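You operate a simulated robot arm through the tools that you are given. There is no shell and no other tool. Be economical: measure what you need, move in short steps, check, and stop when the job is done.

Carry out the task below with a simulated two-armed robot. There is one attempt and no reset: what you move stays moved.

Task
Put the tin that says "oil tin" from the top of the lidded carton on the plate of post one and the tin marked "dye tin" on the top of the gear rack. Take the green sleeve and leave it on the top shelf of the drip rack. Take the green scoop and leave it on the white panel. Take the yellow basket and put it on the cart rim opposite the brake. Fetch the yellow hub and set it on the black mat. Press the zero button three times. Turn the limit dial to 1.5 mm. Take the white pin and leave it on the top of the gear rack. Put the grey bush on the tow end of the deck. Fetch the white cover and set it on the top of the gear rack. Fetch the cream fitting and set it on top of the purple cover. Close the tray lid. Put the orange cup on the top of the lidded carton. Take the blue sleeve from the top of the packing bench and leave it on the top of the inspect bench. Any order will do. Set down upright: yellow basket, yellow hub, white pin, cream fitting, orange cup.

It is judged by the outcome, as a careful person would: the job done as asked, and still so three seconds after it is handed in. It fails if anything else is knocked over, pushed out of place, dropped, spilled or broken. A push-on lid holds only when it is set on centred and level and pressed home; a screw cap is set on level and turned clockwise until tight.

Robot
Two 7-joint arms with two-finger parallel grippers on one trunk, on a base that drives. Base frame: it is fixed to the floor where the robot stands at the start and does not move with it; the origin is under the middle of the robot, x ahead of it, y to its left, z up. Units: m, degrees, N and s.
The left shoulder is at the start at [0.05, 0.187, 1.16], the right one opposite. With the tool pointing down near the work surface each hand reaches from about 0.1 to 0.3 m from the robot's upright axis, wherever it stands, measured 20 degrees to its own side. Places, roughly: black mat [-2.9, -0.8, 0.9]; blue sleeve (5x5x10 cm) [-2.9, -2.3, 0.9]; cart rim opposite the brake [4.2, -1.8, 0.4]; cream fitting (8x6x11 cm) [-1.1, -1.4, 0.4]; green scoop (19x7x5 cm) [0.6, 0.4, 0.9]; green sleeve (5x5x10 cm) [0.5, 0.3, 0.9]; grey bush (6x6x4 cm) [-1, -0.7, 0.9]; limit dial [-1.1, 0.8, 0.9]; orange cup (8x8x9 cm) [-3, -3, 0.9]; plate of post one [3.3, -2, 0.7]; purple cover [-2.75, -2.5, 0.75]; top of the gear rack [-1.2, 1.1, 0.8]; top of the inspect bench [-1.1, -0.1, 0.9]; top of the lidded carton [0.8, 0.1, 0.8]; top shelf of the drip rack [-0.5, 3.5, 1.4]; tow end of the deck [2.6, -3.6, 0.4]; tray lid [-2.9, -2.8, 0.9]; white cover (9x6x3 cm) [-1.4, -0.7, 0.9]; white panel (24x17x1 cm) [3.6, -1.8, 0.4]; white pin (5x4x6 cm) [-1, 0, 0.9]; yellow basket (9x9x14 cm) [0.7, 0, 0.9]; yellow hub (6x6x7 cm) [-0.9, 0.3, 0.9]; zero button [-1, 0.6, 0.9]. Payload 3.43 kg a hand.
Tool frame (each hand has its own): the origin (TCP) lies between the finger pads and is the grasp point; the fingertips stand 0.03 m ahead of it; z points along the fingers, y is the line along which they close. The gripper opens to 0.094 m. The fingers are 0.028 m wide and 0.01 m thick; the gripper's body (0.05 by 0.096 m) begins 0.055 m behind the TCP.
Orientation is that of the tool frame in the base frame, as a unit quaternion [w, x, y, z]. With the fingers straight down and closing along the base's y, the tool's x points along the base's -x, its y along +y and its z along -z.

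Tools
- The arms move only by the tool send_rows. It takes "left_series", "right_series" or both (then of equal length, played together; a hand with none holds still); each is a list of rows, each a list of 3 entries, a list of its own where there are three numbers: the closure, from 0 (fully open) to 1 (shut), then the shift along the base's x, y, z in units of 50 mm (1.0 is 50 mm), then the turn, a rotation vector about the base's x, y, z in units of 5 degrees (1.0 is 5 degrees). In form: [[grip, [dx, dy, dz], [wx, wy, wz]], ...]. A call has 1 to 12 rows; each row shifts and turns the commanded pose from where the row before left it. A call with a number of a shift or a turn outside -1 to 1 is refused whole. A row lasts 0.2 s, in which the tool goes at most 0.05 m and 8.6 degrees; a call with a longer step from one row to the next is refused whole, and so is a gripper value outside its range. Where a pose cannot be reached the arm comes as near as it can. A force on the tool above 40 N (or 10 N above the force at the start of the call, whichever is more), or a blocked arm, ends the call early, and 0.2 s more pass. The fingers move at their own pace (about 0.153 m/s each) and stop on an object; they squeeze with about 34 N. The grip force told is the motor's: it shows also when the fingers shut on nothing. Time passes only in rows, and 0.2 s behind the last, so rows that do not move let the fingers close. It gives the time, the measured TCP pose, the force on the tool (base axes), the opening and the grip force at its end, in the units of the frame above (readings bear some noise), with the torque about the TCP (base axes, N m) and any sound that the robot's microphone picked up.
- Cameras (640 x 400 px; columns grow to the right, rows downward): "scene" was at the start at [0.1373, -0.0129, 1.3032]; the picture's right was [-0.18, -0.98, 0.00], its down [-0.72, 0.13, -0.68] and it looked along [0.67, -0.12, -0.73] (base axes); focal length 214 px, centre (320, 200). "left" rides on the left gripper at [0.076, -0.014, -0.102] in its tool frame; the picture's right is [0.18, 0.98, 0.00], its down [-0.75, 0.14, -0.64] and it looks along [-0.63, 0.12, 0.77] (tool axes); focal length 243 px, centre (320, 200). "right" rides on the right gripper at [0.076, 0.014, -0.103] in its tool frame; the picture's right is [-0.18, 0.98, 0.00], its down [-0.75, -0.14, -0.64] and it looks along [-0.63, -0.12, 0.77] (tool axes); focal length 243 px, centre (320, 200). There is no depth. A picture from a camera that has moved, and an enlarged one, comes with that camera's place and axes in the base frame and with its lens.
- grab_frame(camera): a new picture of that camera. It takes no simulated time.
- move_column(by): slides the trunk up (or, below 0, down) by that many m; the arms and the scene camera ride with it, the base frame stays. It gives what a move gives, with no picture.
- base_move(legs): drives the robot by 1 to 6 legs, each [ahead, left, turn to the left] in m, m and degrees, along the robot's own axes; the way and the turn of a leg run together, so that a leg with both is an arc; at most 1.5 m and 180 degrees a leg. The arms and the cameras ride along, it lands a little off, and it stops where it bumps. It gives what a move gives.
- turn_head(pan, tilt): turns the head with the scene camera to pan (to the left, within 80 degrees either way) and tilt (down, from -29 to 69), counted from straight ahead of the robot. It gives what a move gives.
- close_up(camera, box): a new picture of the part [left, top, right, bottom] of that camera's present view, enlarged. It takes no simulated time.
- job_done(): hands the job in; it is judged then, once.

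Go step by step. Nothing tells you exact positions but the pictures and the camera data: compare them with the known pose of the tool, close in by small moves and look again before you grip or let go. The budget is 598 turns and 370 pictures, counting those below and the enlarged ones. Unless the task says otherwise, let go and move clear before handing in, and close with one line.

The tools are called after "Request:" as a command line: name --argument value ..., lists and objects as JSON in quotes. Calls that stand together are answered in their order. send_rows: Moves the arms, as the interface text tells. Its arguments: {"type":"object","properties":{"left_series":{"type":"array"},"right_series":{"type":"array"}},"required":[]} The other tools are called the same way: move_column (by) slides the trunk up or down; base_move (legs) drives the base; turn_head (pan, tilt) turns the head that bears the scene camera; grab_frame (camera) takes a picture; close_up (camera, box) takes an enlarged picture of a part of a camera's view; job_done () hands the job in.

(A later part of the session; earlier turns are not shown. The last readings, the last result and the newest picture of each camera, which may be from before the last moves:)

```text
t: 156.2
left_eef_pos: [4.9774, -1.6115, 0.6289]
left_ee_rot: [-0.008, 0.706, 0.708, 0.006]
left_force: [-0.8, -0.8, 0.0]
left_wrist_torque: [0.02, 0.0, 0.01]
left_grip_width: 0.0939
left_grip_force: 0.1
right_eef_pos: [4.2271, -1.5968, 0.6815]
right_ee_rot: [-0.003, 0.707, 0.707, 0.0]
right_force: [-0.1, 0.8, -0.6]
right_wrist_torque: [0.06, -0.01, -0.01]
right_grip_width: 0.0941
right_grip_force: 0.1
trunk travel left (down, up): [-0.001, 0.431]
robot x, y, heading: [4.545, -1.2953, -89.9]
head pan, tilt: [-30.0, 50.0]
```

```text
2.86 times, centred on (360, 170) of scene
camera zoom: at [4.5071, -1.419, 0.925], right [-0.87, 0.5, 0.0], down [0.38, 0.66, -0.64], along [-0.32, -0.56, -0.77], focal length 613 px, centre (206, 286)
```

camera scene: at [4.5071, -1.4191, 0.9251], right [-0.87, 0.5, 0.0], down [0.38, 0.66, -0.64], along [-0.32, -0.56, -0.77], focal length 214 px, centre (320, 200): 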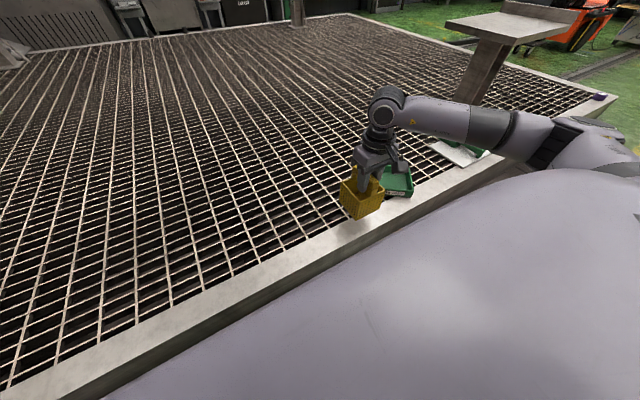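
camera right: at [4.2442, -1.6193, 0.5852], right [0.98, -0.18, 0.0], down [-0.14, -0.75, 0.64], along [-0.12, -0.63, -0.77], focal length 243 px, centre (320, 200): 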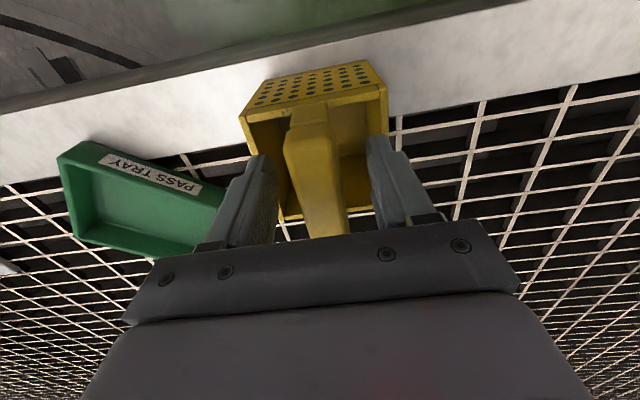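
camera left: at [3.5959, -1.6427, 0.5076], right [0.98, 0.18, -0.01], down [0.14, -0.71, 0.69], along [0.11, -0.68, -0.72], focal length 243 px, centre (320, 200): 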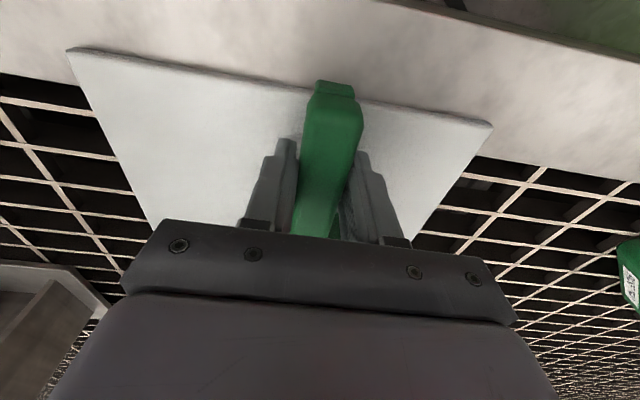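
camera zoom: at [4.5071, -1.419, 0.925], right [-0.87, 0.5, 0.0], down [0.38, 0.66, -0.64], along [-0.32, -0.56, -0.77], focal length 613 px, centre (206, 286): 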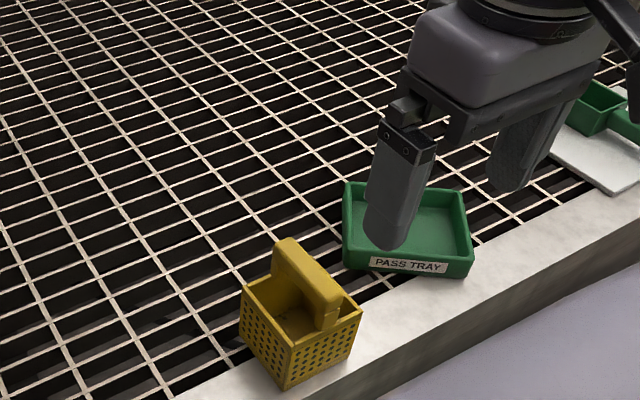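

Basket stands upright on the rim. Next the dye tin from the carton's right side: I raise the trunk and drive back there, turning to face the carton (+y).

Request:
move_column --by 0.3

Request:
base_move --legs '[[-0.12, 0, 0], [0, -1.45, 0], [0, -1.45, 0], [0, -0.83, 0], [0, 0, 180]]'

Request:
turn_head --pan 0 --tilt 35

Request:
grab_frame --camera "scene"

```text
t: 159.2
left_eef_pos: [4.9763, -1.612, 0.9299]
left_ee_rot: [-0.008, 0.707, 0.707, 0.006]
left_force: [0.5, -0.7, 0.5]
left_wrist_torque: [0.01, -0.02, 0.01]
left_grip_width: 0.094
left_grip_force: 0.0
right_eef_pos: [4.2273, -1.5978, 0.9806]
right_ee_rot: [-0.002, 0.708, 0.707, 0.0]
right_force: [0.7, 0.1, -0.8]
right_wrist_torque: [-0.01, -0.02, 0.02]
right_grip_width: 0.0938
right_grip_force: 0.1
trunk travel left (down, up): [-0.301, 0.131]
robot x, y, heading: [4.5469, -1.2932, -89.8]
head pan, tilt: [-30.0, 50.0]
```

```text
t: 185.5
left_eef_pos: [0.3725, -0.8237, 0.929]
left_ee_rot: [0.006, 0.71, -0.704, 0.008]
left_force: [-0.6, -0.4, 0.2]
left_wrist_torque: [-0.02, 0.01, -0.01]
left_grip_width: 0.0938
left_grip_force: 0.0
right_eef_pos: [1.1224, -0.8334, 0.9815]
right_ee_rot: [-0.001, 0.709, -0.705, 0.002]
right_force: [-0.1, -0.2, 0.1]
right_wrist_torque: [0.01, 0.0, 0.0]
right_grip_width: 0.0942
right_grip_force: 0.0
trunk travel left (down, up): [-0.301, 0.131]
robot x, y, heading: [0.8088, -1.1394, 90.7]
head pan, tilt: [-30.0, 50.0]
```

```text
t: 186.5
left_eef_pos: [0.3735, -0.8241, 0.9277]
left_ee_rot: [0.005, 0.711, -0.704, 0.008]
left_force: [0.0, 0.4, 0.0]
left_wrist_torque: [0.0, 0.03, -0.01]
left_grip_width: 0.0939
left_grip_force: 0.1
right_eef_pos: [1.1224, -0.8325, 0.9823]
right_ee_rot: [0.0, 0.709, -0.705, 0.001]
right_force: [0.9, 0.0, -0.2]
right_wrist_torque: [0.0, 0.01, 0.0]
right_grip_width: 0.0942
right_grip_force: 0.1
trunk travel left (down, up): [-0.301, 0.131]
robot x, y, heading: [0.8055, -1.1397, 90.5]
head pan, tilt: [0.0, 35.0]
```

```text
297 pictures are left
camera scene: at [0.8066, -0.9895, 1.2468], right [1.0, 0.01, 0.0], down [0.01, -0.57, -0.82], along [-0.01, 0.82, -0.57], focal length 214 px, centre (320, 200)
```

scene: 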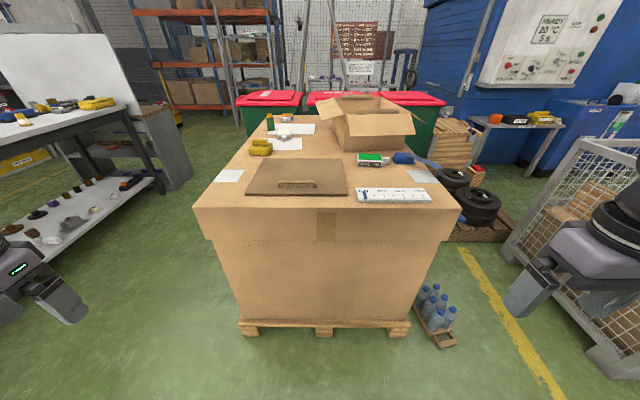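

Dye tin seen near (1.016,-0.153). Drive forward 0.33 up to the carton.

Request:
base_move --legs '[[0.34, -0.015, -0.5]]'

Request:
turn_head --pan -10 --tilt 45

Request:
grab_frame --camera "scene"

Request:
close_up --camera "scene" --box '[260, 60, 420, 160]'

```text
t: 188.9
left_eef_pos: [0.3872, -0.4711, 0.9286]
left_ee_rot: [0.007, 0.708, -0.706, 0.007]
left_force: [-0.7, -0.6, 0.1]
left_wrist_torque: [-0.03, 0.0, 0.0]
left_grip_width: 0.094
left_grip_force: 0.0
right_eef_pos: [1.1366, -0.4861, 0.9815]
right_ee_rot: [-0.001, 0.708, -0.707, 0.002]
right_force: [0.6, 0.3, 0.2]
right_wrist_torque: [0.01, 0.0, 0.02]
right_grip_width: 0.0941
right_grip_force: 0.1
trunk travel left (down, up): [-0.301, 0.131]
robot x, y, heading: [0.8186, -0.7924, 90.2]
head pan, tilt: [0.0, 35.0]
stopped in leg 1: the robot was blocked; the commanded pose is now the measured one
```

```text
t: 189.7
left_eef_pos: [0.3871, -0.4722, 0.9299]
left_ee_rot: [0.006, 0.708, -0.706, 0.008]
left_force: [0.3, 0.3, 0.7]
left_wrist_torque: [0.0, 0.0, 0.02]
left_grip_width: 0.0939
left_grip_force: 0.1
right_eef_pos: [1.1372, -0.4854, 0.9812]
right_ee_rot: [0.0, 0.707, -0.707, 0.002]
right_force: [-0.3, 0.3, 0.0]
right_wrist_torque: [-0.02, -0.01, -0.01]
right_grip_width: 0.0941
right_grip_force: 0.1
trunk travel left (down, up): [-0.301, 0.131]
robot x, y, heading: [0.8235, -0.7891, 90.2]
head pan, tilt: [-10.0, 45.0]
```

```text
296 pictures are left
camera scene: at [0.8343, -0.6476, 1.232], right [0.99, -0.17, 0.0], down [-0.12, -0.7, -0.71], along [0.12, 0.7, -0.71], focal length 214 px, centre (320, 200)
```

scene: 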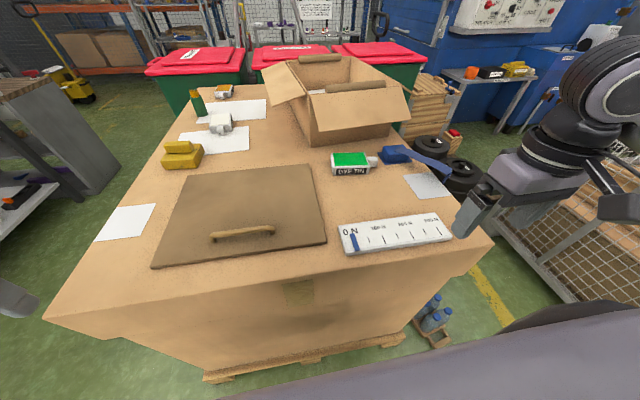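

```text
4.00 times, centred on (340, 110) of scene
camera zoom: at [0.8343, -0.6476, 1.232], right [0.99, -0.17, 0.0], down [-0.12, -0.7, -0.71], along [0.12, 0.7, -0.71], focal length 858 px, centre (240, 560)
```

zoom: 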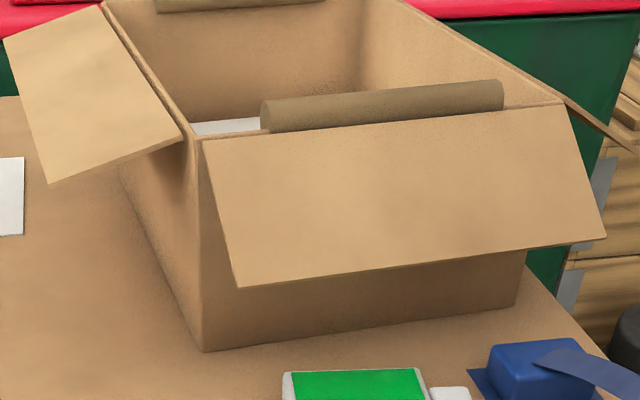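

Clear: "DYE TIN" is legible; centre about (1.005,-0.16), long axis along x. I turn the right hand -90° so it closes along y, over the edge.

Request:
send_rows --right_series '[[0, [0, 0, 0.2], [0, 0, -1]], [0, [0, 0, 0.2], [0, 0, -1]], [0, [0, 0, 0.2], [0, 0, -1]], [0, [0, 0, 0.2], [0, 0, -1]], [0, [0, 0, 0.2], [0, 0, -1]], [0, [0, 0, 0.2], [0, 0, -1]], [0, [-0.2, 0, 0], [0, 0, -1]], [0, [-0.2, 0, 0], [0, 0, -1]], [0, [-0.2, 0, 0], [0, 0, -1]], [0, [-0.2, 0, 0], [0, 0, -1]], [0, [-0.2, 0, 0], [0, 0, -1]], [0, [-0.2, 0, 0], [0, 0, -1]]]'

Request:
send_rows --right_series '[[0, [-0.2, 0.5, 0], [0, 0, -1]], [0, [-0.2, 0.5, 0], [0, 0, -1]], [0, [-0.2, 0.5, 0], [0, 0, -1]], [0, [-0.2, 0.5, 0], [0, 0, -1]], [0, [-0.2, 0.5, 0], [0, 0, -1]], [0, [0, 0.5, 0], [0, 0, -1]], [0, [0, 0.5, 0], [0, 0, 0]], [0, [0, 0, 0], [0, 0, 0]]]'

Request:
grab_frame --camera "right"

Request:
grab_frame --camera "scene"

```text
t: 192.3
left_eef_pos: [0.3893, -0.4716, 0.9293]
left_ee_rot: [0.006, 0.708, -0.706, 0.007]
left_force: [-0.2, 0.1, -0.1]
left_wrist_torque: [0.0, 0.03, 0.02]
left_grip_width: 0.0943
left_grip_force: 0.0
right_eef_pos: [1.0765, -0.4844, 1.0404]
right_ee_rot: [-0.001, -0.258, 0.966, -0.002]
right_force: [0.1, -0.4, 0.3]
right_wrist_torque: [0.02, 0.03, 0.0]
right_grip_width: 0.0938
right_grip_force: 0.1
trunk travel left (down, up): [-0.301, 0.131]
robot x, y, heading: [0.8237, -0.7889, 90.0]
head pan, tilt: [-10.0, 45.0]
```

```text
t: 194.1
left_eef_pos: [0.3882, -0.471, 0.9294]
left_ee_rot: [0.006, 0.707, -0.707, 0.008]
left_force: [-0.1, 0.1, -0.1]
left_wrist_torque: [-0.02, 0.0, 0.02]
left_grip_width: 0.094
left_grip_force: 0.0
right_eef_pos: [1.0261, -0.3105, 1.0408]
right_ee_rot: [0.0, 0.0, 1.0, -0.002]
right_force: [-1.0, 0.1, -0.4]
right_wrist_torque: [-0.03, 0.02, 0.0]
right_grip_width: 0.094
right_grip_force: 0.1
trunk travel left (down, up): [-0.301, 0.131]
robot x, y, heading: [0.8203, -0.7877, 90.3]
head pan, tilt: [-10.0, 45.0]
```

```text
294 pictures are left
camera right: at [0.9502, -0.2951, 1.1437], right [0.18, 0.98, 0.0], down [0.75, -0.14, 0.64], along [0.63, -0.12, -0.77], focal length 243 px, centre (320, 200)
```

right: 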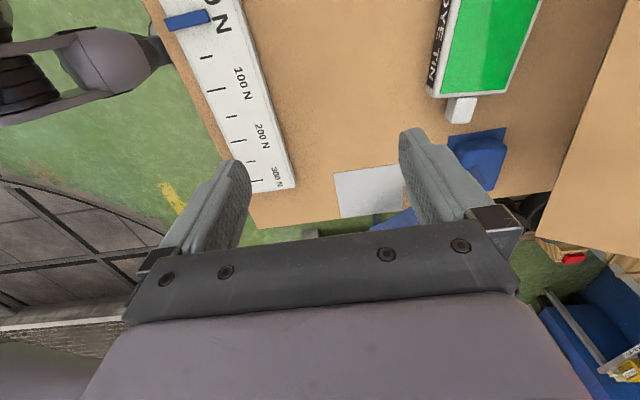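

```text
293 pictures are left
camera scene: at [0.8343, -0.6477, 1.232], right [0.99, -0.17, 0.0], down [-0.12, -0.7, -0.71], along [0.12, 0.7, -0.71], focal length 214 px, centre (320, 200)
```

scene: 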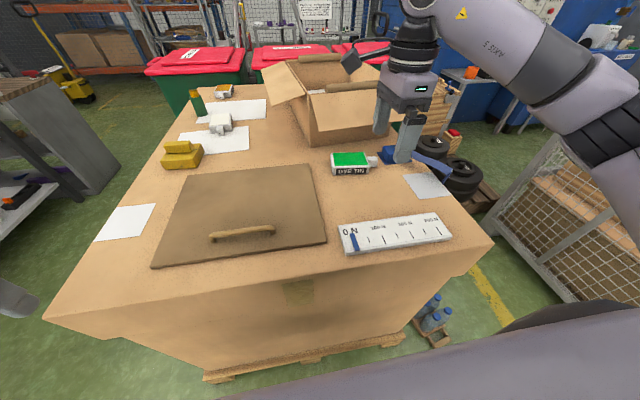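

The tin's centre is about (1.008,-0.153). I tilt 8° forward and approach above it.

Request:
send_rows --right_series '[[0, [-0.3, 0.6, 0], [0.8, 0, 0]], [0, [-0.2, 0.7, 0], [0.8, 0, 0]], [0, [0, 0.7, -0.3], [0, 0, 0]], [0, [0, 0.7, -0.4], [0, 0, 0]], [0, [0, 0.4, -0.6], [0, 0, 0]], [0, [0, 0, 0], [0, 0, 0]]]'

Request:
grab_frame --camera "right"

Request:
close_up --camera "scene" --box '[270, 80, 470, 205]'

```text
t: 195.5
left_eef_pos: [0.3886, -0.4717, 0.93]
left_ee_rot: [0.006, 0.707, -0.707, 0.007]
left_force: [0.0, 0.1, 0.2]
left_wrist_torque: [-0.03, -0.02, -0.03]
left_grip_width: 0.094
left_grip_force: 0.0
right_eef_pos: [1.001, -0.1569, 0.9754]
right_ee_rot: [-0.001, -0.001, 0.998, 0.068]
right_force: [-0.3, 0.3, -0.4]
right_wrist_torque: [0.01, 0.03, -0.03]
right_grip_width: 0.0939
right_grip_force: 0.1
trunk travel left (down, up): [-0.301, 0.131]
robot x, y, heading: [0.8193, -0.787, 90.1]
head pan, tilt: [-10.0, 45.0]
```

```text
292 pictures are left
camera right: at [0.9243, -0.1557, 1.0789], right [0.18, 0.97, 0.13], down [0.75, -0.23, 0.62], along [0.63, -0.01, -0.78], focal length 243 px, centre (320, 200)
```

right: 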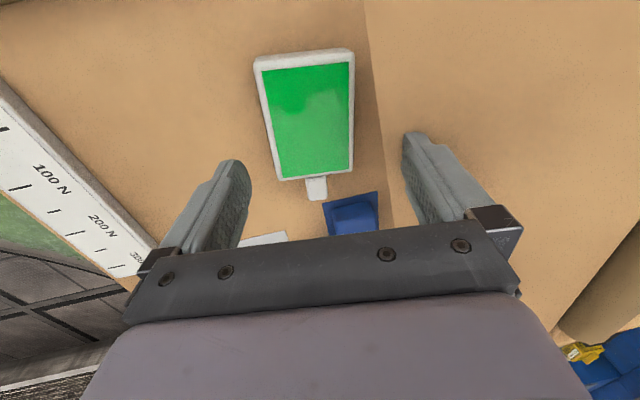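

```text
3.20 times, centred on (370, 142) of scene
camera zoom: at [0.8344, -0.6477, 1.232], right [0.99, -0.17, 0.0], down [-0.12, -0.7, -0.71], along [0.12, 0.7, -0.71], focal length 686 px, centre (160, 384)
```

zoom: 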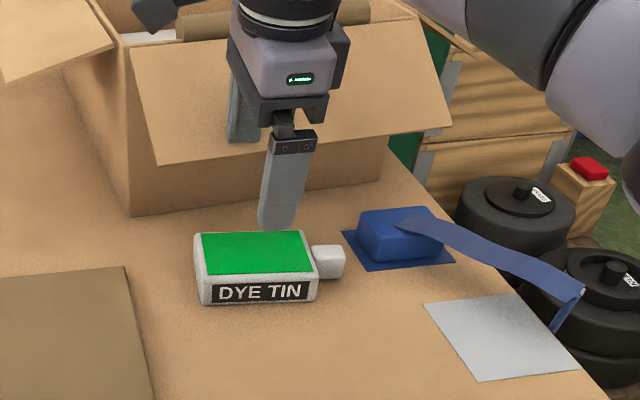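

Aligned. Descend to the tin.

Request:
send_rows --right_series '[[0, [-0.05, 0.06, -0.8], [0, 0, 0]], [0, [0, 0, -0.7], [0, 0, 0]], [0, [0, 0, -0.2], [0, 0, 0]], [0, [0, 0, 0], [0, 0, 0]]]'

Request:
close_up --camera "scene" --box '[270, 80, 470, 205]'

Request:
grab_frame --camera "right"

```text
t: 196.5
left_eef_pos: [0.3892, -0.4709, 0.9293]
left_ee_rot: [0.007, 0.708, -0.706, 0.007]
left_force: [-0.3, -0.1, 0.3]
left_wrist_torque: [0.02, -0.03, 0.01]
left_grip_width: 0.0941
left_grip_force: 0.1
right_eef_pos: [0.9982, -0.1532, 0.8896]
right_ee_rot: [-0.001, -0.002, 0.998, 0.069]
right_force: [0.2, -0.1, 0.8]
right_wrist_torque: [-0.05, -0.03, -0.06]
right_grip_width: 0.0937
right_grip_force: 0.0
trunk travel left (down, up): [-0.301, 0.131]
robot x, y, heading: [0.8218, -0.7898, 90.2]
head pan, tilt: [-10.0, 45.0]
```

```text
3.20 times, centred on (370, 142) of scene
camera zoom: at [0.8343, -0.6477, 1.232], right [0.99, -0.17, 0.0], down [-0.12, -0.7, -0.71], along [0.12, 0.7, -0.71], focal length 686 px, centre (160, 384)
```

zoom: 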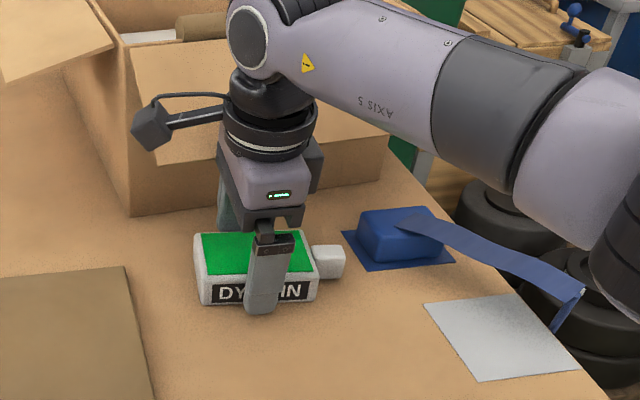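

```text
289 pictures are left
camera right: at [0.9217, -0.1528, 0.9941], right [0.18, 0.97, 0.13], down [0.76, -0.23, 0.62], along [0.63, -0.01, -0.78], focal length 243 px, centre (320, 200)
```

right: 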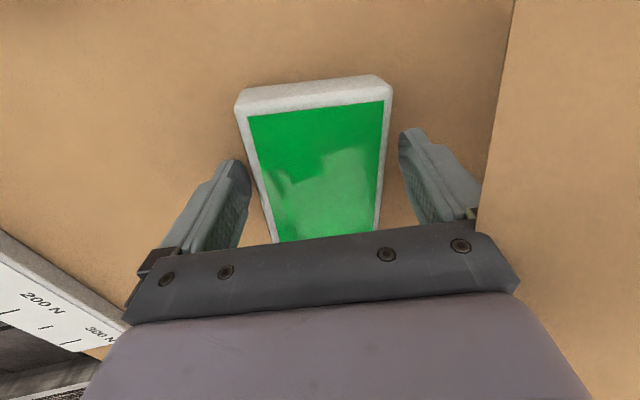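

Fingers straddle the tin; close and lift.

Request:
send_rows --right_series '[[0.5, [0, 0, -0.05], [0, 0, 0]], [1, [0, 0, 0], [0, 0, 0]], [1, [0, 0, 0], [0, 0, 0]], [1, [0, 0, 0.3], [0, 0, 0]], [1, [0, 0, 0.6], [0, 0, 0]], [1, [0, -0.3, 0.6], [0, 0, 0]], [1, [0, 0, 0], [0, 0, 0]]]'

Request:
close_up --camera "scene" --box '[270, 80, 470, 205]'

```text
t: 198.1
left_eef_pos: [0.3878, -0.4709, 0.9297]
left_ee_rot: [0.006, 0.707, -0.707, 0.008]
left_force: [0.1, 0.1, -0.1]
left_wrist_torque: [0.01, -0.02, 0.0]
left_grip_width: 0.0941
left_grip_force: 0.0
right_eef_pos: [0.9994, -0.166, 0.9629]
right_ee_rot: [-0.001, 0.0, 0.998, 0.068]
right_force: [-0.7, 0.3, -5.4]
right_wrist_torque: [-0.03, 0.07, 0.01]
right_grip_width: 0.0766
right_grip_force: 34.3
trunk travel left (down, up): [-0.301, 0.131]
robot x, y, heading: [0.82, -0.7887, 90.5]
head pan, tilt: [-10.0, 45.0]
```

```text
3.20 times, centred on (370, 142) of scene
camera zoom: at [0.8345, -0.6471, 1.2319], right [0.99, -0.17, 0.0], down [-0.12, -0.7, -0.71], along [0.12, 0.7, -0.71], focal length 686 px, centre (160, 384)
```

zoom: 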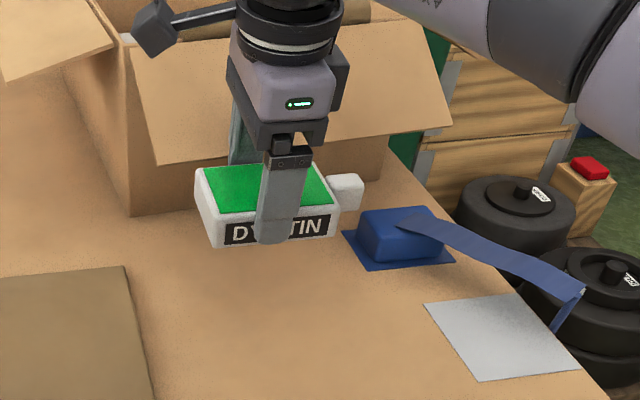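

Dye tin held. Retract and level it, then drive around to the carton's front for the green sleeve.

Request:
send_rows --right_series '[[1, [0, -0.6, 0.6], [-0.8, 0, 0]], [1, [0, -0.6, 0.6], [-0.8, 0, 0]], [1, [0, -0.8, 0.4], [0, 0, 0]], [1, [0, -0.8, 0.4], [0, 0, 0]], [1, [0, -0.9, 0], [0, 0, 0]], [1, [0, -0.9, 0], [0, 0, 0]], [1, [0, -0.9, 0], [0, 0, 0]], [1, [0, 0, 0], [0, 0, 0]]]' --left_series '[[0, [0, 0, 0.6], [0, 0, 0]], [0, [0, 0, 0.6], [0, 0, 0]], [0, [0, -0.5, 0.6], [0, 0, 0]], [0, [0.5, -0.5, 0], [0, 0, 0]], [0, [0.5, 0, 0], [0, 0, 0]], [0, [0, 0, 0], [0, 0, 0]], [0, [0, 0, 0], [0, 0, 0]], [0, [0, 0, 0], [0, 0, 0]]]'

Request:
base_move --legs '[[-0.35, 0, 0], [0, 1.07, 0]]'

Request:
turn_head --pan 0 --tilt 30

Request:
grab_frame --camera "scene"

```text
t: 199.9
left_eef_pos: [0.4366, -0.52, 1.0175]
left_ee_rot: [0.007, 0.708, -0.706, 0.007]
left_force: [0.2, 0.6, -0.3]
left_wrist_torque: [0.0, -0.01, -0.02]
left_grip_width: 0.094
left_grip_force: 0.0
right_eef_pos: [0.9993, -0.444, 1.0658]
right_ee_rot: [-0.001, 0.0, 1.0, -0.002]
right_force: [1.0, -0.5, -5.2]
right_wrist_torque: [0.02, 0.05, 0.04]
right_grip_width: 0.0768
right_grip_force: 33.7
trunk travel left (down, up): [-0.301, 0.131]
robot x, y, heading: [0.8182, -0.7871, 90.3]
head pan, tilt: [-10.0, 45.0]
```

```text
t: 207.2
left_eef_pos: [-0.6212, -0.8899, 1.0187]
left_ee_rot: [0.007, 0.711, -0.703, 0.007]
left_force: [0.7, 0.9, -0.4]
left_wrist_torque: [-0.02, -0.01, -0.01]
left_grip_width: 0.094
left_grip_force: 0.1
right_eef_pos: [-0.0588, -0.8081, 1.0658]
right_ee_rot: [-0.001, -0.006, 1.0, -0.001]
right_force: [0.1, -0.7, -5.4]
right_wrist_torque: [0.01, 0.02, 0.0]
right_grip_width: 0.0766
right_grip_force: 34.5
trunk travel left (down, up): [-0.301, 0.131]
robot x, y, heading: [-0.2356, -1.1527, 91.0]
head pan, tilt: [-10.0, 45.0]
```

```text
t: 208.0
left_eef_pos: [-0.6206, -0.8906, 1.0189]
left_ee_rot: [0.007, 0.712, -0.702, 0.008]
left_force: [0.2, 0.0, -0.1]
left_wrist_torque: [0.0, 0.03, -0.03]
left_grip_width: 0.0937
left_grip_force: 0.1
right_eef_pos: [-0.0593, -0.8075, 1.0667]
right_ee_rot: [0.0, -0.006, 1.0, -0.003]
right_force: [0.2, 0.3, -5.5]
right_wrist_torque: [0.01, 0.04, 0.02]
right_grip_width: 0.0764
right_grip_force: 33.9
trunk travel left (down, up): [-0.301, 0.131]
robot x, y, heading: [-0.2339, -1.1542, 90.9]
head pan, tilt: [0.0, 30.0]
```

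```text
287 pictures are left
camera scene: at [-0.2359, -1.0038, 1.2545], right [1.0, 0.01, 0.0], down [0.01, -0.5, -0.87], along [-0.01, 0.87, -0.5], focal length 214 px, centre (320, 200)
```

scene: 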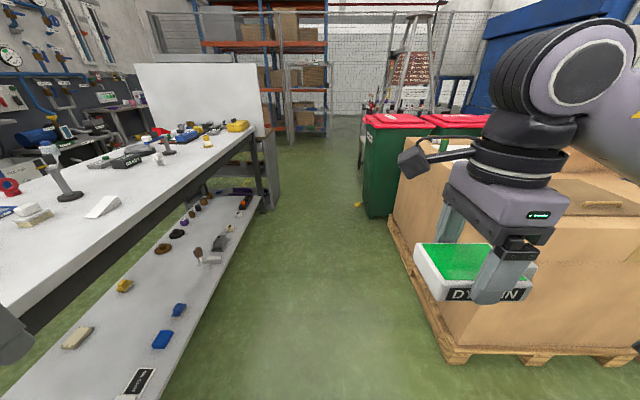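

I keep nearer the carton side: shift right, drive forward 1.3 m, then turn to face the carton.

Request:
base_move --legs '[[0, -0.1, -1], [1.3, 0, 0], [0, 0, -90]]'

Request:
turn_head --pan 0 --tilt 50

Request:
grab_frame --camera "scene"

```text
t: 219.1
left_eef_pos: [0.1371, 0.4952, 1.0184]
left_ee_rot: [-0.009, 0.016, 1.0, -0.001]
left_force: [0.5, -0.6, -0.7]
left_wrist_torque: [-0.01, 0.01, 0.0]
left_grip_width: 0.094
left_grip_force: 0.1
right_eef_pos: [0.1956, -0.0701, 1.0665]
right_ee_rot: [-0.002, 0.718, 0.696, 0.0]
right_force: [-0.3, -0.3, -5.2]
right_wrist_torque: [0.02, -0.03, -0.03]
right_grip_width: 0.0761
right_grip_force: 34.4
trunk travel left (down, up): [-0.301, 0.131]
robot x, y, heading: [-0.1417, 0.1192, -1.5]
head pan, tilt: [0.0, 30.0]
```

```text
t: 219.9
left_eef_pos: [0.1374, 0.4946, 1.0185]
left_ee_rot: [-0.01, 0.016, 1.0, 0.0]
left_force: [-0.5, 0.5, -0.1]
left_wrist_torque: [0.01, -0.03, -0.02]
left_grip_width: 0.0939
left_grip_force: 0.0
right_eef_pos: [0.196, -0.0705, 1.065]
right_ee_rot: [-0.002, 0.718, 0.696, -0.001]
right_force: [-0.4, 0.6, -4.3]
right_wrist_torque: [0.06, -0.03, 0.01]
right_grip_width: 0.0759
right_grip_force: 34.3
trunk travel left (down, up): [-0.301, 0.131]
robot x, y, heading: [-0.1413, 0.1233, -1.7]
head pan, tilt: [0.0, 50.0]
```

```text
286 pictures are left
camera scene: at [-0.0071, 0.1176, 1.2251], right [-0.03, -1.0, 0.0], down [-0.77, 0.02, -0.64], along [0.64, -0.02, -0.77], focal length 214 px, centre (320, 200)
```

scene: 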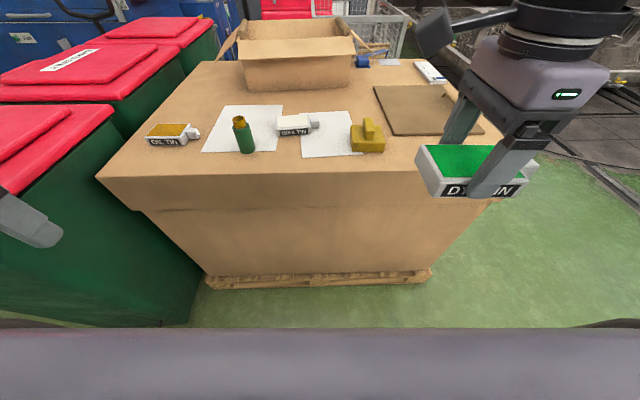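

Sleeve stands at about (0.50,0.313). I'll grip it with the left hand tilted ~55° forward (useful for the high shelf later); go to a pre-grasp point.

Request:
send_rows --left_series '[[0, [0.42, -0.3, 0.1], [0, -1, 0]], [0, [0.42, -0.3, 0.1], [0, -1, 0]], [0, [0.42, -0.3, 0], [0, -1, 0]], [0, [0.42, -0.3, 0], [0, -1, 0]], [0, [0.42, -0.3, 0], [0, -1, 0]], [0, [0.42, -0.3, 0], [0, -1, 0]], [0, [0.42, -0.3, 0], [0, -1, 0]], [0, [0.42, -0.3, -0.2], [0, -1, 0]], [0, [0.42, -0.3, -0.2], [0, -1, 0]], [0, [0.42, -0.3, -0.2], [0, -1, 0]], [0, [0.42, -0.3, -0.2], [0, -1, 0]], [0, [0.42, -0.3, -0.2], [0, 0, 0]]]'

Request:
grab_frame --camera "left"

Request:
close_up --camera "scene" --box '[120, 80, 360, 230]'

```text
t: 222.5
left_eef_pos: [0.3892, 0.3146, 0.9782]
left_ee_rot: [0.454, 0.014, 0.891, 0.006]
left_force: [0.4, -0.1, -0.6]
left_wrist_torque: [0.05, 0.02, 0.0]
left_grip_width: 0.094
left_grip_force: 0.0
right_eef_pos: [0.1962, -0.0713, 1.0645]
right_ee_rot: [-0.002, 0.718, 0.696, -0.001]
right_force: [0.2, 0.9, -4.7]
right_wrist_torque: [0.07, 0.02, -0.02]
right_grip_width: 0.0758
right_grip_force: 33.9
trunk travel left (down, up): [-0.301, 0.131]
robot x, y, heading: [-0.1426, 0.1185, -1.7]
head pan, tilt: [0.0, 50.0]
```

```text
285 pictures are left
camera left: at [0.2615, 0.3021, 0.9775], right [-0.09, 0.99, -0.13], down [-0.07, 0.12, 0.99], along [0.99, 0.1, 0.06], focal length 243 px, centre (320, 200)
```

left: 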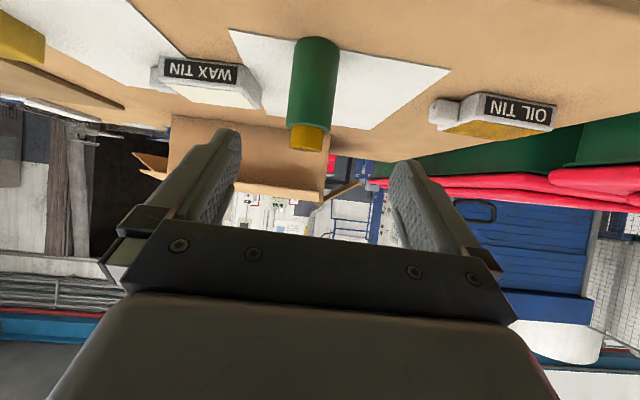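

```text
2.67 times, centred on (240, 155) of scene
camera zoom: at [-0.0069, 0.1175, 1.225], right [-0.03, -1.0, 0.0], down [-0.77, 0.02, -0.64], along [0.64, -0.02, -0.77], focal length 572 px, centre (533, 320)
```

zoom: 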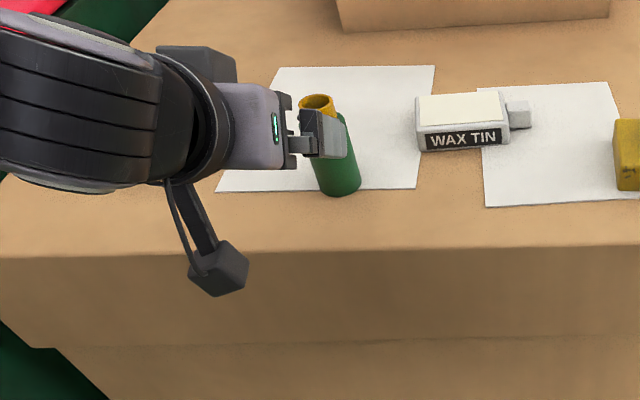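

Well aligned. Advance along the tool direction and grip the sleeve.

Request:
send_rows --left_series '[[0, [0.54, -0.05, -0.4], [0, 0, 0]], [0, [0.54, -0.05, -0.4], [0, 0, 0]], [0, [0.54, -0.05, -0.4], [0, 0, 0]], [0, [0.54, 0, -0.3], [0, 0, 0]], [0, [0, 0, 0], [0, 0, 0]]]'

Request:
grab_frame --camera "left"

Request:
close_up --camera "scene" --box '[120, 80, 360, 230]'

```text
t: 223.7
left_eef_pos: [0.4802, 0.3285, 0.9176]
left_ee_rot: [0.453, 0.014, 0.891, 0.007]
left_force: [0.2, 0.3, 0.3]
left_wrist_torque: [0.02, 0.0, -0.02]
left_grip_width: 0.0941
left_grip_force: 0.2
left hand out of reach, approached as far as the arm can: row 3, 4
right_eef_pos: [0.1943, -0.0707, 1.0651]
right_ee_rot: [-0.002, 0.718, 0.696, -0.001]
right_force: [0.1, 0.3, -3.9]
right_wrist_torque: [0.06, 0.03, 0.01]
right_grip_width: 0.076
right_grip_force: 34.0
trunk travel left (down, up): [-0.301, 0.131]
robot x, y, heading: [-0.1465, 0.1234, -1.7]
head pan, tilt: [0.0, 50.0]
```

```text
283 pictures are left
camera left: at [0.3516, 0.3152, 0.9169], right [-0.09, 0.99, -0.12], down [-0.07, 0.12, 0.99], along [0.99, 0.1, 0.06], focal length 243 px, centre (320, 200)
```

left: 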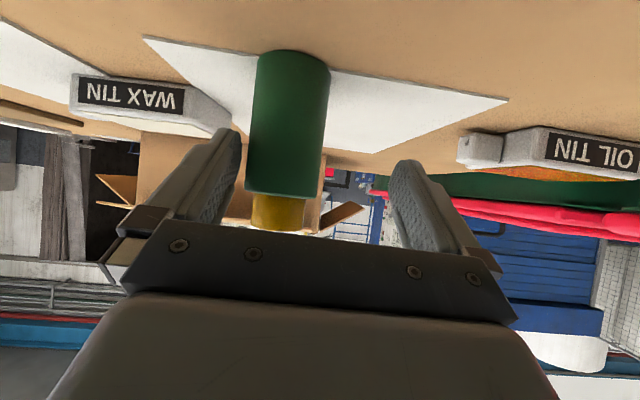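

```text
2.67 times, centred on (240, 155) of scene
camera zoom: at [-0.0073, 0.1176, 1.225], right [-0.03, -1.0, 0.0], down [-0.77, 0.02, -0.64], along [0.64, -0.02, -0.77], focal length 572 px, centre (533, 320)
```

zoom: 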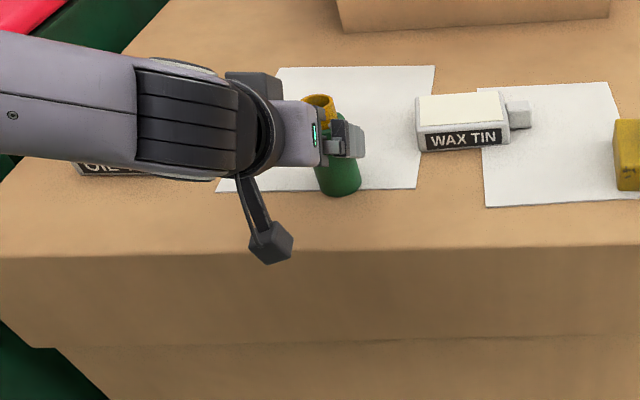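

Inward limit again; I retract, shift the base right 0.12, and retry.

Request:
send_rows --left_series '[[0, [-0.6, 0, 0.4], [0, 0, 0]], [0, [-0.6, 0, 0.4], [0, 0, 0]], [0, [-0.6, 0, 0.4], [0, 0, 0]], [0, [0, 0, 0], [0, 0, 0]]]'

Request:
base_move --legs '[[0.03, -0.12, 1.7]]'

Request:
send_rows --left_series '[[0, [0, 0.6, 0], [0, 0, 0]], [0, [0, 0.6, 0], [0, 0, 0]], [0, [0, 0.6, 0], [0, 0, 0]], [0, [0, 0, -0.4], [0, 0, 0]], [0, [0, 0, 0], [0, 0, 0]]]'

Request:
grab_frame --camera "left"

```text
t: 224.7
left_eef_pos: [0.3893, 0.3285, 0.9774]
left_ee_rot: [0.453, 0.014, 0.891, 0.007]
left_force: [0.4, 0.0, -0.2]
left_wrist_torque: [-0.01, 0.0, -0.01]
left_grip_width: 0.094
left_grip_force: 0.1
right_eef_pos: [0.1952, -0.0722, 1.0652]
right_ee_rot: [-0.002, 0.718, 0.696, -0.001]
right_force: [-0.4, -0.5, -6.0]
right_wrist_torque: [0.05, 0.01, 0.0]
right_grip_width: 0.0762
right_grip_force: 33.6
trunk travel left (down, up): [-0.301, 0.131]
robot x, y, heading: [-0.1441, 0.1263, -1.6]
head pan, tilt: [0.0, 50.0]
```

```text
t: 225.9
left_eef_pos: [0.4112, 0.2261, 0.9765]
left_ee_rot: [0.454, 0.0, 0.891, 0.014]
left_force: [-0.8, -0.1, -0.3]
left_wrist_torque: [0.03, 0.0, 0.0]
left_grip_width: 0.094
left_grip_force: 0.0
right_eef_pos: [0.2297, -0.1786, 1.065]
right_ee_rot: [-0.003, 0.708, 0.707, -0.001]
right_force: [0.8, -0.6, -5.1]
right_wrist_torque: [0.04, -0.01, 0.02]
right_grip_width: 0.0762
right_grip_force: 34.4
trunk travel left (down, up): [-0.301, 0.131]
robot x, y, heading: [-0.1168, 0.0025, -0.2]
head pan, tilt: [0.0, 50.0]
```

```text
t: 227.2
left_eef_pos: [0.4096, 0.3168, 0.957]
left_ee_rot: [0.453, -0.001, 0.891, 0.015]
left_force: [0.3, 1.2, 0.0]
left_wrist_torque: [0.04, 0.04, 0.02]
left_grip_width: 0.0937
left_grip_force: 0.1
right_eef_pos: [0.2289, -0.1787, 1.066]
right_ee_rot: [-0.002, 0.707, 0.707, -0.001]
right_force: [-0.5, -0.2, -4.8]
right_wrist_torque: [0.08, 0.05, 0.02]
right_grip_width: 0.0759
right_grip_force: 34.3
trunk travel left (down, up): [-0.301, 0.131]
robot x, y, heading: [-0.1142, 0.0028, 0.1]
head pan, tilt: [0.0, 50.0]
```

```text
281 pictures are left
camera left: at [0.2836, 0.2997, 0.9552], right [-0.12, 0.98, -0.13], down [-0.08, 0.12, 0.99], along [0.99, 0.13, 0.06], focal length 243 px, centre (320, 200)
```

left: 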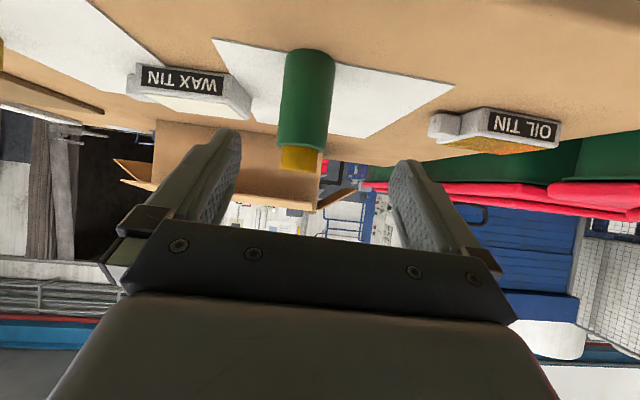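

Sleeve at y≈0.305. Advance and grip.

Request:
send_rows --left_series '[[0, [0, -0.25, -0.1], [0, 0, 0]], [0, [0.6, 0, -0.35], [0, 0, 0]], [0, [0.6, 0, -0.35], [0, 0, 0]], [0, [0.6, 0, -0.35], [0, 0, 0]], [0, [0, 0, 0], [0, 0, 0]]]'

Request:
grab_frame --camera "left"

```text
t: 228.3
left_eef_pos: [0.5037, 0.3037, 0.9022]
left_ee_rot: [0.454, 0.0, 0.891, 0.014]
left_force: [-0.5, 0.0, -0.4]
left_wrist_torque: [0.04, -0.02, -0.01]
left_grip_width: 0.0943
left_grip_force: 0.0
right_eef_pos: [0.2298, -0.1774, 1.0661]
right_ee_rot: [-0.002, 0.707, 0.707, 0.0]
right_force: [-0.2, -0.1, -5.0]
right_wrist_torque: [0.04, 0.02, -0.02]
right_grip_width: 0.0759
right_grip_force: 34.3
trunk travel left (down, up): [-0.301, 0.131]
robot x, y, heading: [-0.1162, -0.0003, 0.2]
head pan, tilt: [0.0, 50.0]
```

```text
280 pictures are left
camera left: at [0.3756, 0.287, 0.9002], right [-0.12, 0.98, -0.13], down [-0.08, 0.12, 0.99], along [0.99, 0.13, 0.06], focal length 243 px, centre (320, 200)
```

left: 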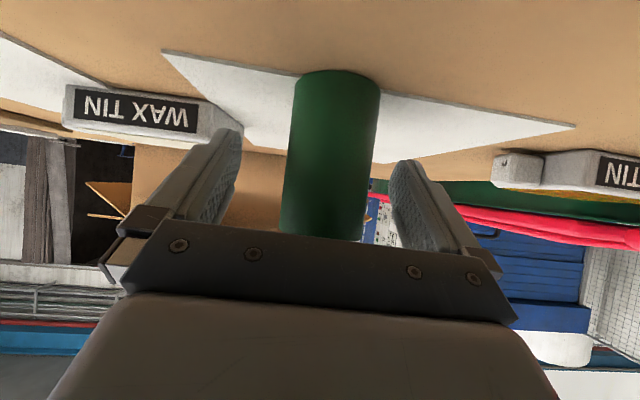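

Sleeve is centred between the fingers. Close and lift.

Request:
send_rows --left_series '[[0.5, [0, 0, 0], [0, 0, 0]], [1, [0, 0, 0], [0, 0, 0]], [1, [0, 0, 0], [0, 0, 0]], [1, [0, 0, 0.4], [0, 0, 0]], [1, [0, 0, 0.9], [0, 0, 0]], [1, [-0.3, 0, 0.9], [0, 0, 0]], [1, [-0.9, 0, 0.2], [0, 0, 0]], [1, [-0.9, 0, 0], [0, 0, 0]], [1, [0, 0, 0], [0, 0, 0]]]'

Request:
grab_frame --camera "scene"

```text
t: 230.3
left_eef_pos: [0.3945, 0.3042, 1.0215]
left_ee_rot: [0.453, -0.001, 0.892, 0.014]
left_force: [-1.1, 0.3, -3.8]
left_wrist_torque: [-0.03, 0.02, 0.01]
left_grip_width: 0.0475
left_grip_force: 33.9
right_eef_pos: [0.2303, -0.1775, 1.0643]
right_ee_rot: [-0.003, 0.707, 0.707, -0.002]
right_force: [-0.2, 0.3, -5.5]
right_wrist_torque: [0.07, -0.03, 0.01]
right_grip_width: 0.0758
right_grip_force: 34.0
trunk travel left (down, up): [-0.301, 0.131]
robot x, y, heading: [-0.115, 0.0041, -0.1]
head pan, tilt: [0.0, 50.0]
```

```text
279 pictures are left
camera scene: at [0.0216, 0.0039, 1.225], right [0.0, -1.0, 0.0], down [-0.77, 0.0, -0.64], along [0.64, 0.0, -0.77], focal length 214 px, centre (320, 200)
```

scene: 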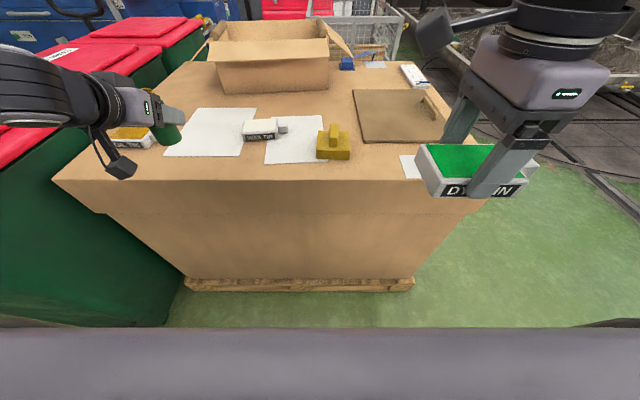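

Sleeve held. I retract a bit, back off, turn left and drive up the corridor to look at the gear rack.

Request:
send_rows --left_series '[[1, [-0.8, 0.2, 0.3], [0, 0, 0]], [1, [-0.8, 0.2, 0.3], [0, 0, 0]], [1, [-0.8, 0.2, 0.3], [0, 0, 0]], [1, [0, 0, 0], [0, 0, 0]]]'

Request:
base_move --legs '[[-0.12, 0, 0], [0, 0, 90]]'

Request:
turn_head --pan 25 --tilt 30

Request:
grab_frame --camera "scene"

```text
t: 231.3
left_eef_pos: [0.2757, 0.3358, 1.066]
left_ee_rot: [0.452, 0.001, 0.892, 0.014]
left_force: [-0.1, 0.1, -2.4]
left_wrist_torque: [0.03, 0.03, 0.05]
left_grip_width: 0.0474
left_grip_force: 33.9
right_eef_pos: [0.2291, -0.1789, 1.0661]
right_ee_rot: [-0.002, 0.708, 0.707, 0.0]
right_force: [0.5, -0.1, -4.3]
right_wrist_torque: [0.06, -0.02, -0.03]
right_grip_width: 0.076
right_grip_force: 34.6
trunk travel left (down, up): [-0.301, 0.131]
robot x, y, heading: [-0.1178, 0.0056, 0.1]
head pan, tilt: [0.0, 50.0]
```

```text
t: 236.5
left_eef_pos: [-0.5925, 0.3747, 1.0651]
left_ee_rot: [-0.302, 0.647, -0.614, -0.337]
left_force: [0.5, -0.1, -3.1]
left_wrist_torque: [-0.01, -0.03, -0.04]
left_grip_width: 0.0475
left_grip_force: 34.6
right_eef_pos: [-0.0737, 0.3561, 1.066]
right_ee_rot: [-0.001, -0.026, 1.0, -0.003]
right_force: [-0.1, 1.0, -5.3]
right_wrist_torque: [0.0, 0.05, 0.01]
right_grip_width: 0.0756
right_grip_force: 33.7
trunk travel left (down, up): [-0.301, 0.131]
robot x, y, heading: [-0.2402, -0.0022, 93.2]
head pan, tilt: [0.0, 50.0]
```

```text
t: 237.4
left_eef_pos: [-0.5912, 0.3749, 1.0644]
left_ee_rot: [-0.302, 0.647, -0.613, -0.338]
left_force: [0.7, -0.1, -3.1]
left_wrist_torque: [0.02, 0.01, -0.01]
left_grip_width: 0.0475
left_grip_force: 33.9
right_eef_pos: [-0.0752, 0.3561, 1.0649]
right_ee_rot: [-0.002, -0.027, 1.0, -0.003]
right_force: [-0.2, 0.6, -4.8]
right_wrist_torque: [0.0, 0.06, -0.02]
right_grip_width: 0.0758
right_grip_force: 34.3
trunk travel left (down, up): [-0.301, 0.131]
robot x, y, heading: [-0.2334, 0.0016, 93.2]
head pan, tilt: [25.0, 30.0]
```

```text
278 pictures are left
camera scene: at [-0.282, 0.1422, 1.2545], right [0.88, 0.47, 0.0], down [0.24, -0.44, -0.87], along [-0.41, 0.76, -0.5], focal length 214 px, centre (320, 200)
```

scene: 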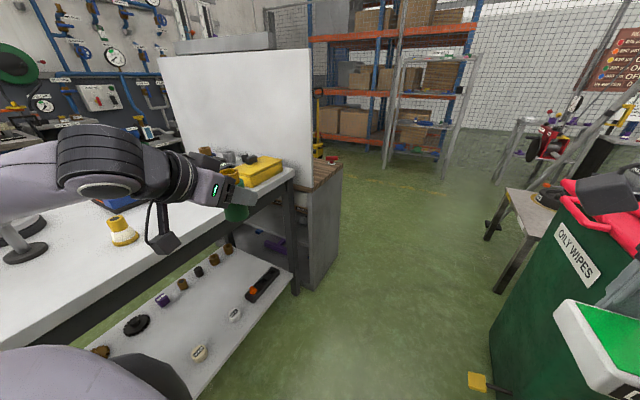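

The gear rack is the wood-topped unit past the white board. I raise the left hand for clearance over the bench and drive forward.

Request:
send_rows --left_series '[[1, [0.3, 0, 0.9], [0, 0, 0]], [1, [0.3, 0, 0.9], [0, 0, 0]], [1, [0, 0, 0], [0, 0, 0]]]'

Request:
base_move --legs '[[0.6, 0, -2]]'

Request:
turn_head --pan 45 --tilt 35

Request:
grab_frame --camera "scene"

```text
t: 238.2
left_eef_pos: [-0.5615, 0.3769, 1.1541]
left_ee_rot: [-0.302, 0.647, -0.613, -0.337]
left_force: [0.7, 0.8, -4.4]
left_wrist_torque: [-0.01, 0.03, 0.01]
left_grip_width: 0.0473
left_grip_force: 33.5
right_eef_pos: [-0.0755, 0.3552, 1.0657]
right_ee_rot: [-0.001, -0.027, 1.0, -0.003]
right_force: [-0.1, 0.0, -4.9]
right_wrist_torque: [0.04, 0.07, -0.01]
right_grip_width: 0.0758
right_grip_force: 34.9
trunk travel left (down, up): [-0.301, 0.131]
robot x, y, heading: [-0.2352, -0.0007, 93.1]
head pan, tilt: [25.0, 30.0]
```

```text
t: 241.7
left_eef_pos: [-0.5674, 0.997, 1.1545]
left_ee_rot: [-0.308, 0.635, -0.626, -0.332]
left_force: [-0.8, 0.6, -2.9]
left_wrist_torque: [0.01, -0.01, 0.0]
left_grip_width: 0.0474
left_grip_force: 33.9
right_eef_pos: [-0.083, 0.9593, 1.0654]
right_ee_rot: [-0.001, -0.007, 1.0, -0.003]
right_force: [0.8, -0.9, -5.2]
right_wrist_torque: [0.01, 0.08, -0.01]
right_grip_width: 0.0757
right_grip_force: 33.9
trunk travel left (down, up): [-0.301, 0.131]
robot x, y, heading: [-0.2605, 0.6084, 90.9]
head pan, tilt: [25.0, 30.0]
```

```text
t: 242.5
left_eef_pos: [-0.5669, 0.9973, 1.1526]
left_ee_rot: [-0.309, 0.635, -0.626, -0.331]
left_force: [-0.3, 0.0, -4.8]
left_wrist_torque: [-0.04, -0.02, 0.03]
left_grip_width: 0.0472
left_grip_force: 33.9
right_eef_pos: [-0.0816, 0.9581, 1.0663]
right_ee_rot: [-0.001, -0.007, 1.0, -0.002]
right_force: [0.6, 0.3, -4.9]
right_wrist_torque: [0.02, 0.04, 0.01]
right_grip_width: 0.0756
right_grip_force: 34.2
trunk travel left (down, up): [-0.301, 0.131]
robot x, y, heading: [-0.2567, 0.6137, 90.9]
head pan, tilt: [45.0, 35.0]
```

```text
277 pictures are left
camera scene: at [-0.3215, 0.7331, 1.2468], right [0.7, 0.72, 0.0], down [0.41, -0.4, -0.82], along [-0.59, 0.57, -0.57], focal length 214 px, centre (320, 200)
```

scene: 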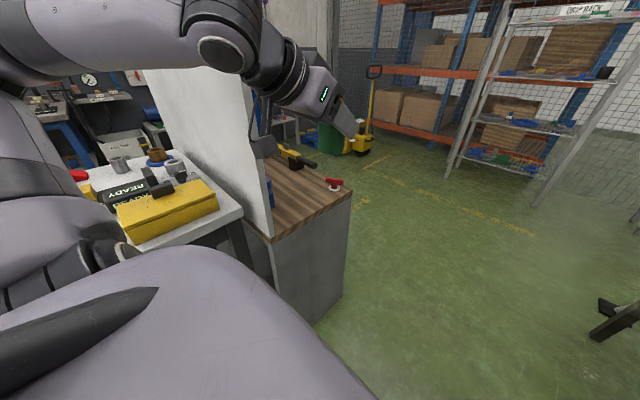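

The rack top is x≈-0.74…-1.6, y≈0.94…1.35, with a tall board on its bench side. I'll go past it to y≈2.0 and approach from the open +y side.

Request:
base_move --legs '[[1.4, 0, 0], [0, 0, 90]]'

Request:
turn_head --pan 30 --tilt 35

Request:
grab_frame --camera "scene"

Request:
turn_head --pan -60 --tilt 15

Request:
grab_frame --camera "scene"

```text
t: 245.1
left_eef_pos: [-0.5727, 1.2504, 1.1702]
left_ee_rot: [-0.313, 0.633, -0.611, -0.357]
left_force: [0.9, 1.8, -3.3]
left_wrist_torque: [-0.02, 0.01, -0.02]
left_grip_width: 0.047
left_grip_force: 34.4
right_eef_pos: [-0.0892, 1.2354, 1.0699]
right_ee_rot: [-0.003, -0.023, 1.0, 0.006]
right_force: [0.0, 0.4, -4.4]
right_wrist_torque: [-0.01, 0.06, -0.02]
right_grip_width: 0.0758
right_grip_force: 34.1
trunk travel left (down, up): [-0.301, 0.131]
robot x, y, heading: [-0.2583, 0.9009, 93.0]
head pan, tilt: [45.0, 35.0]
stopped in leg 1: the robot was blocked; the commanded pose is now the measured one
```

```text
t: 245.9
left_eef_pos: [-0.5716, 1.2496, 1.1721]
left_ee_rot: [-0.315, 0.632, -0.611, -0.358]
left_force: [-0.2, 0.2, -3.0]
left_wrist_torque: [0.0, 0.0, 0.0]
left_grip_width: 0.0471
left_grip_force: 34.0
right_eef_pos: [-0.089, 1.2335, 1.0727]
right_ee_rot: [-0.004, -0.023, 1.0, 0.009]
right_force: [0.6, 0.1, -4.7]
right_wrist_torque: [-0.01, 0.05, 0.01]
right_grip_width: 0.0759
right_grip_force: 34.0
trunk travel left (down, up): [-0.301, 0.131]
robot x, y, heading: [-0.2602, 0.9025, 92.9]
head pan, tilt: [30.0, 35.0]
```

```text
276 pictures are left
camera scene: at [-0.3023, 1.0116, 1.2496], right [0.84, 0.54, 0.01], down [0.3, -0.46, -0.83], along [-0.45, 0.7, -0.55], focal length 214 px, centre (320, 200)
```

scene: 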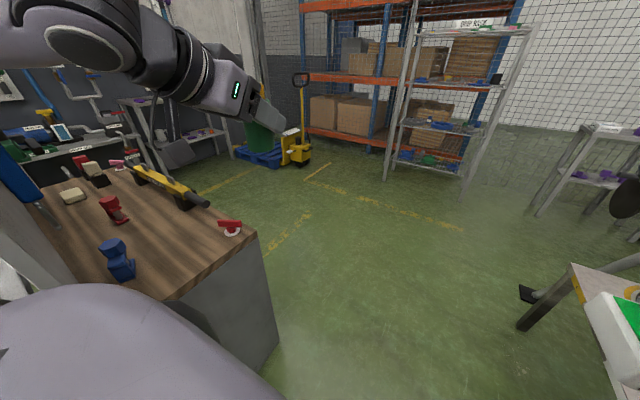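

```text
t: 247.5
left_eef_pos: [-0.5718, 1.2496, 1.1726]
left_ee_rot: [-0.316, 0.631, -0.611, -0.359]
left_force: [0.5, 0.6, -3.4]
left_wrist_torque: [0.01, 0.0, -0.03]
left_grip_width: 0.0472
left_grip_force: 33.9
right_eef_pos: [-0.0892, 1.2336, 1.0719]
right_ee_rot: [-0.004, -0.023, 1.0, 0.01]
right_force: [-0.2, -0.3, -4.6]
right_wrist_torque: [0.0, 0.07, 0.01]
right_grip_width: 0.0759
right_grip_force: 34.0
trunk travel left (down, up): [-0.301, 0.131]
robot x, y, heading: [-0.2589, 0.8974, 92.9]
head pan, tilt: [-60.0, 15.0]
```

```text
275 pictures are left
camera scene: at [-0.176, 0.9873, 1.2803], right [0.54, -0.84, -0.02], down [-0.23, -0.12, -0.97], along [0.81, 0.53, -0.25], focal length 214 px, centre (320, 200)
```

scene: 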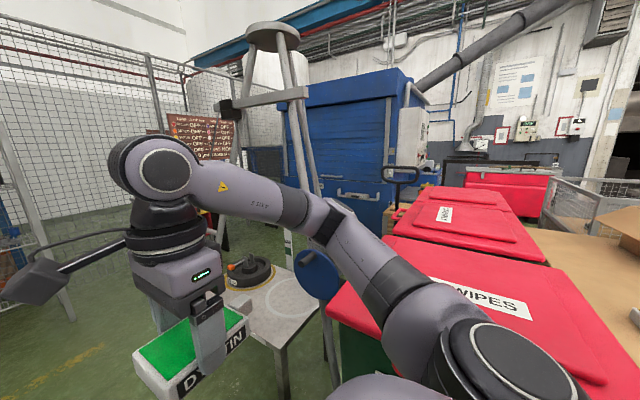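

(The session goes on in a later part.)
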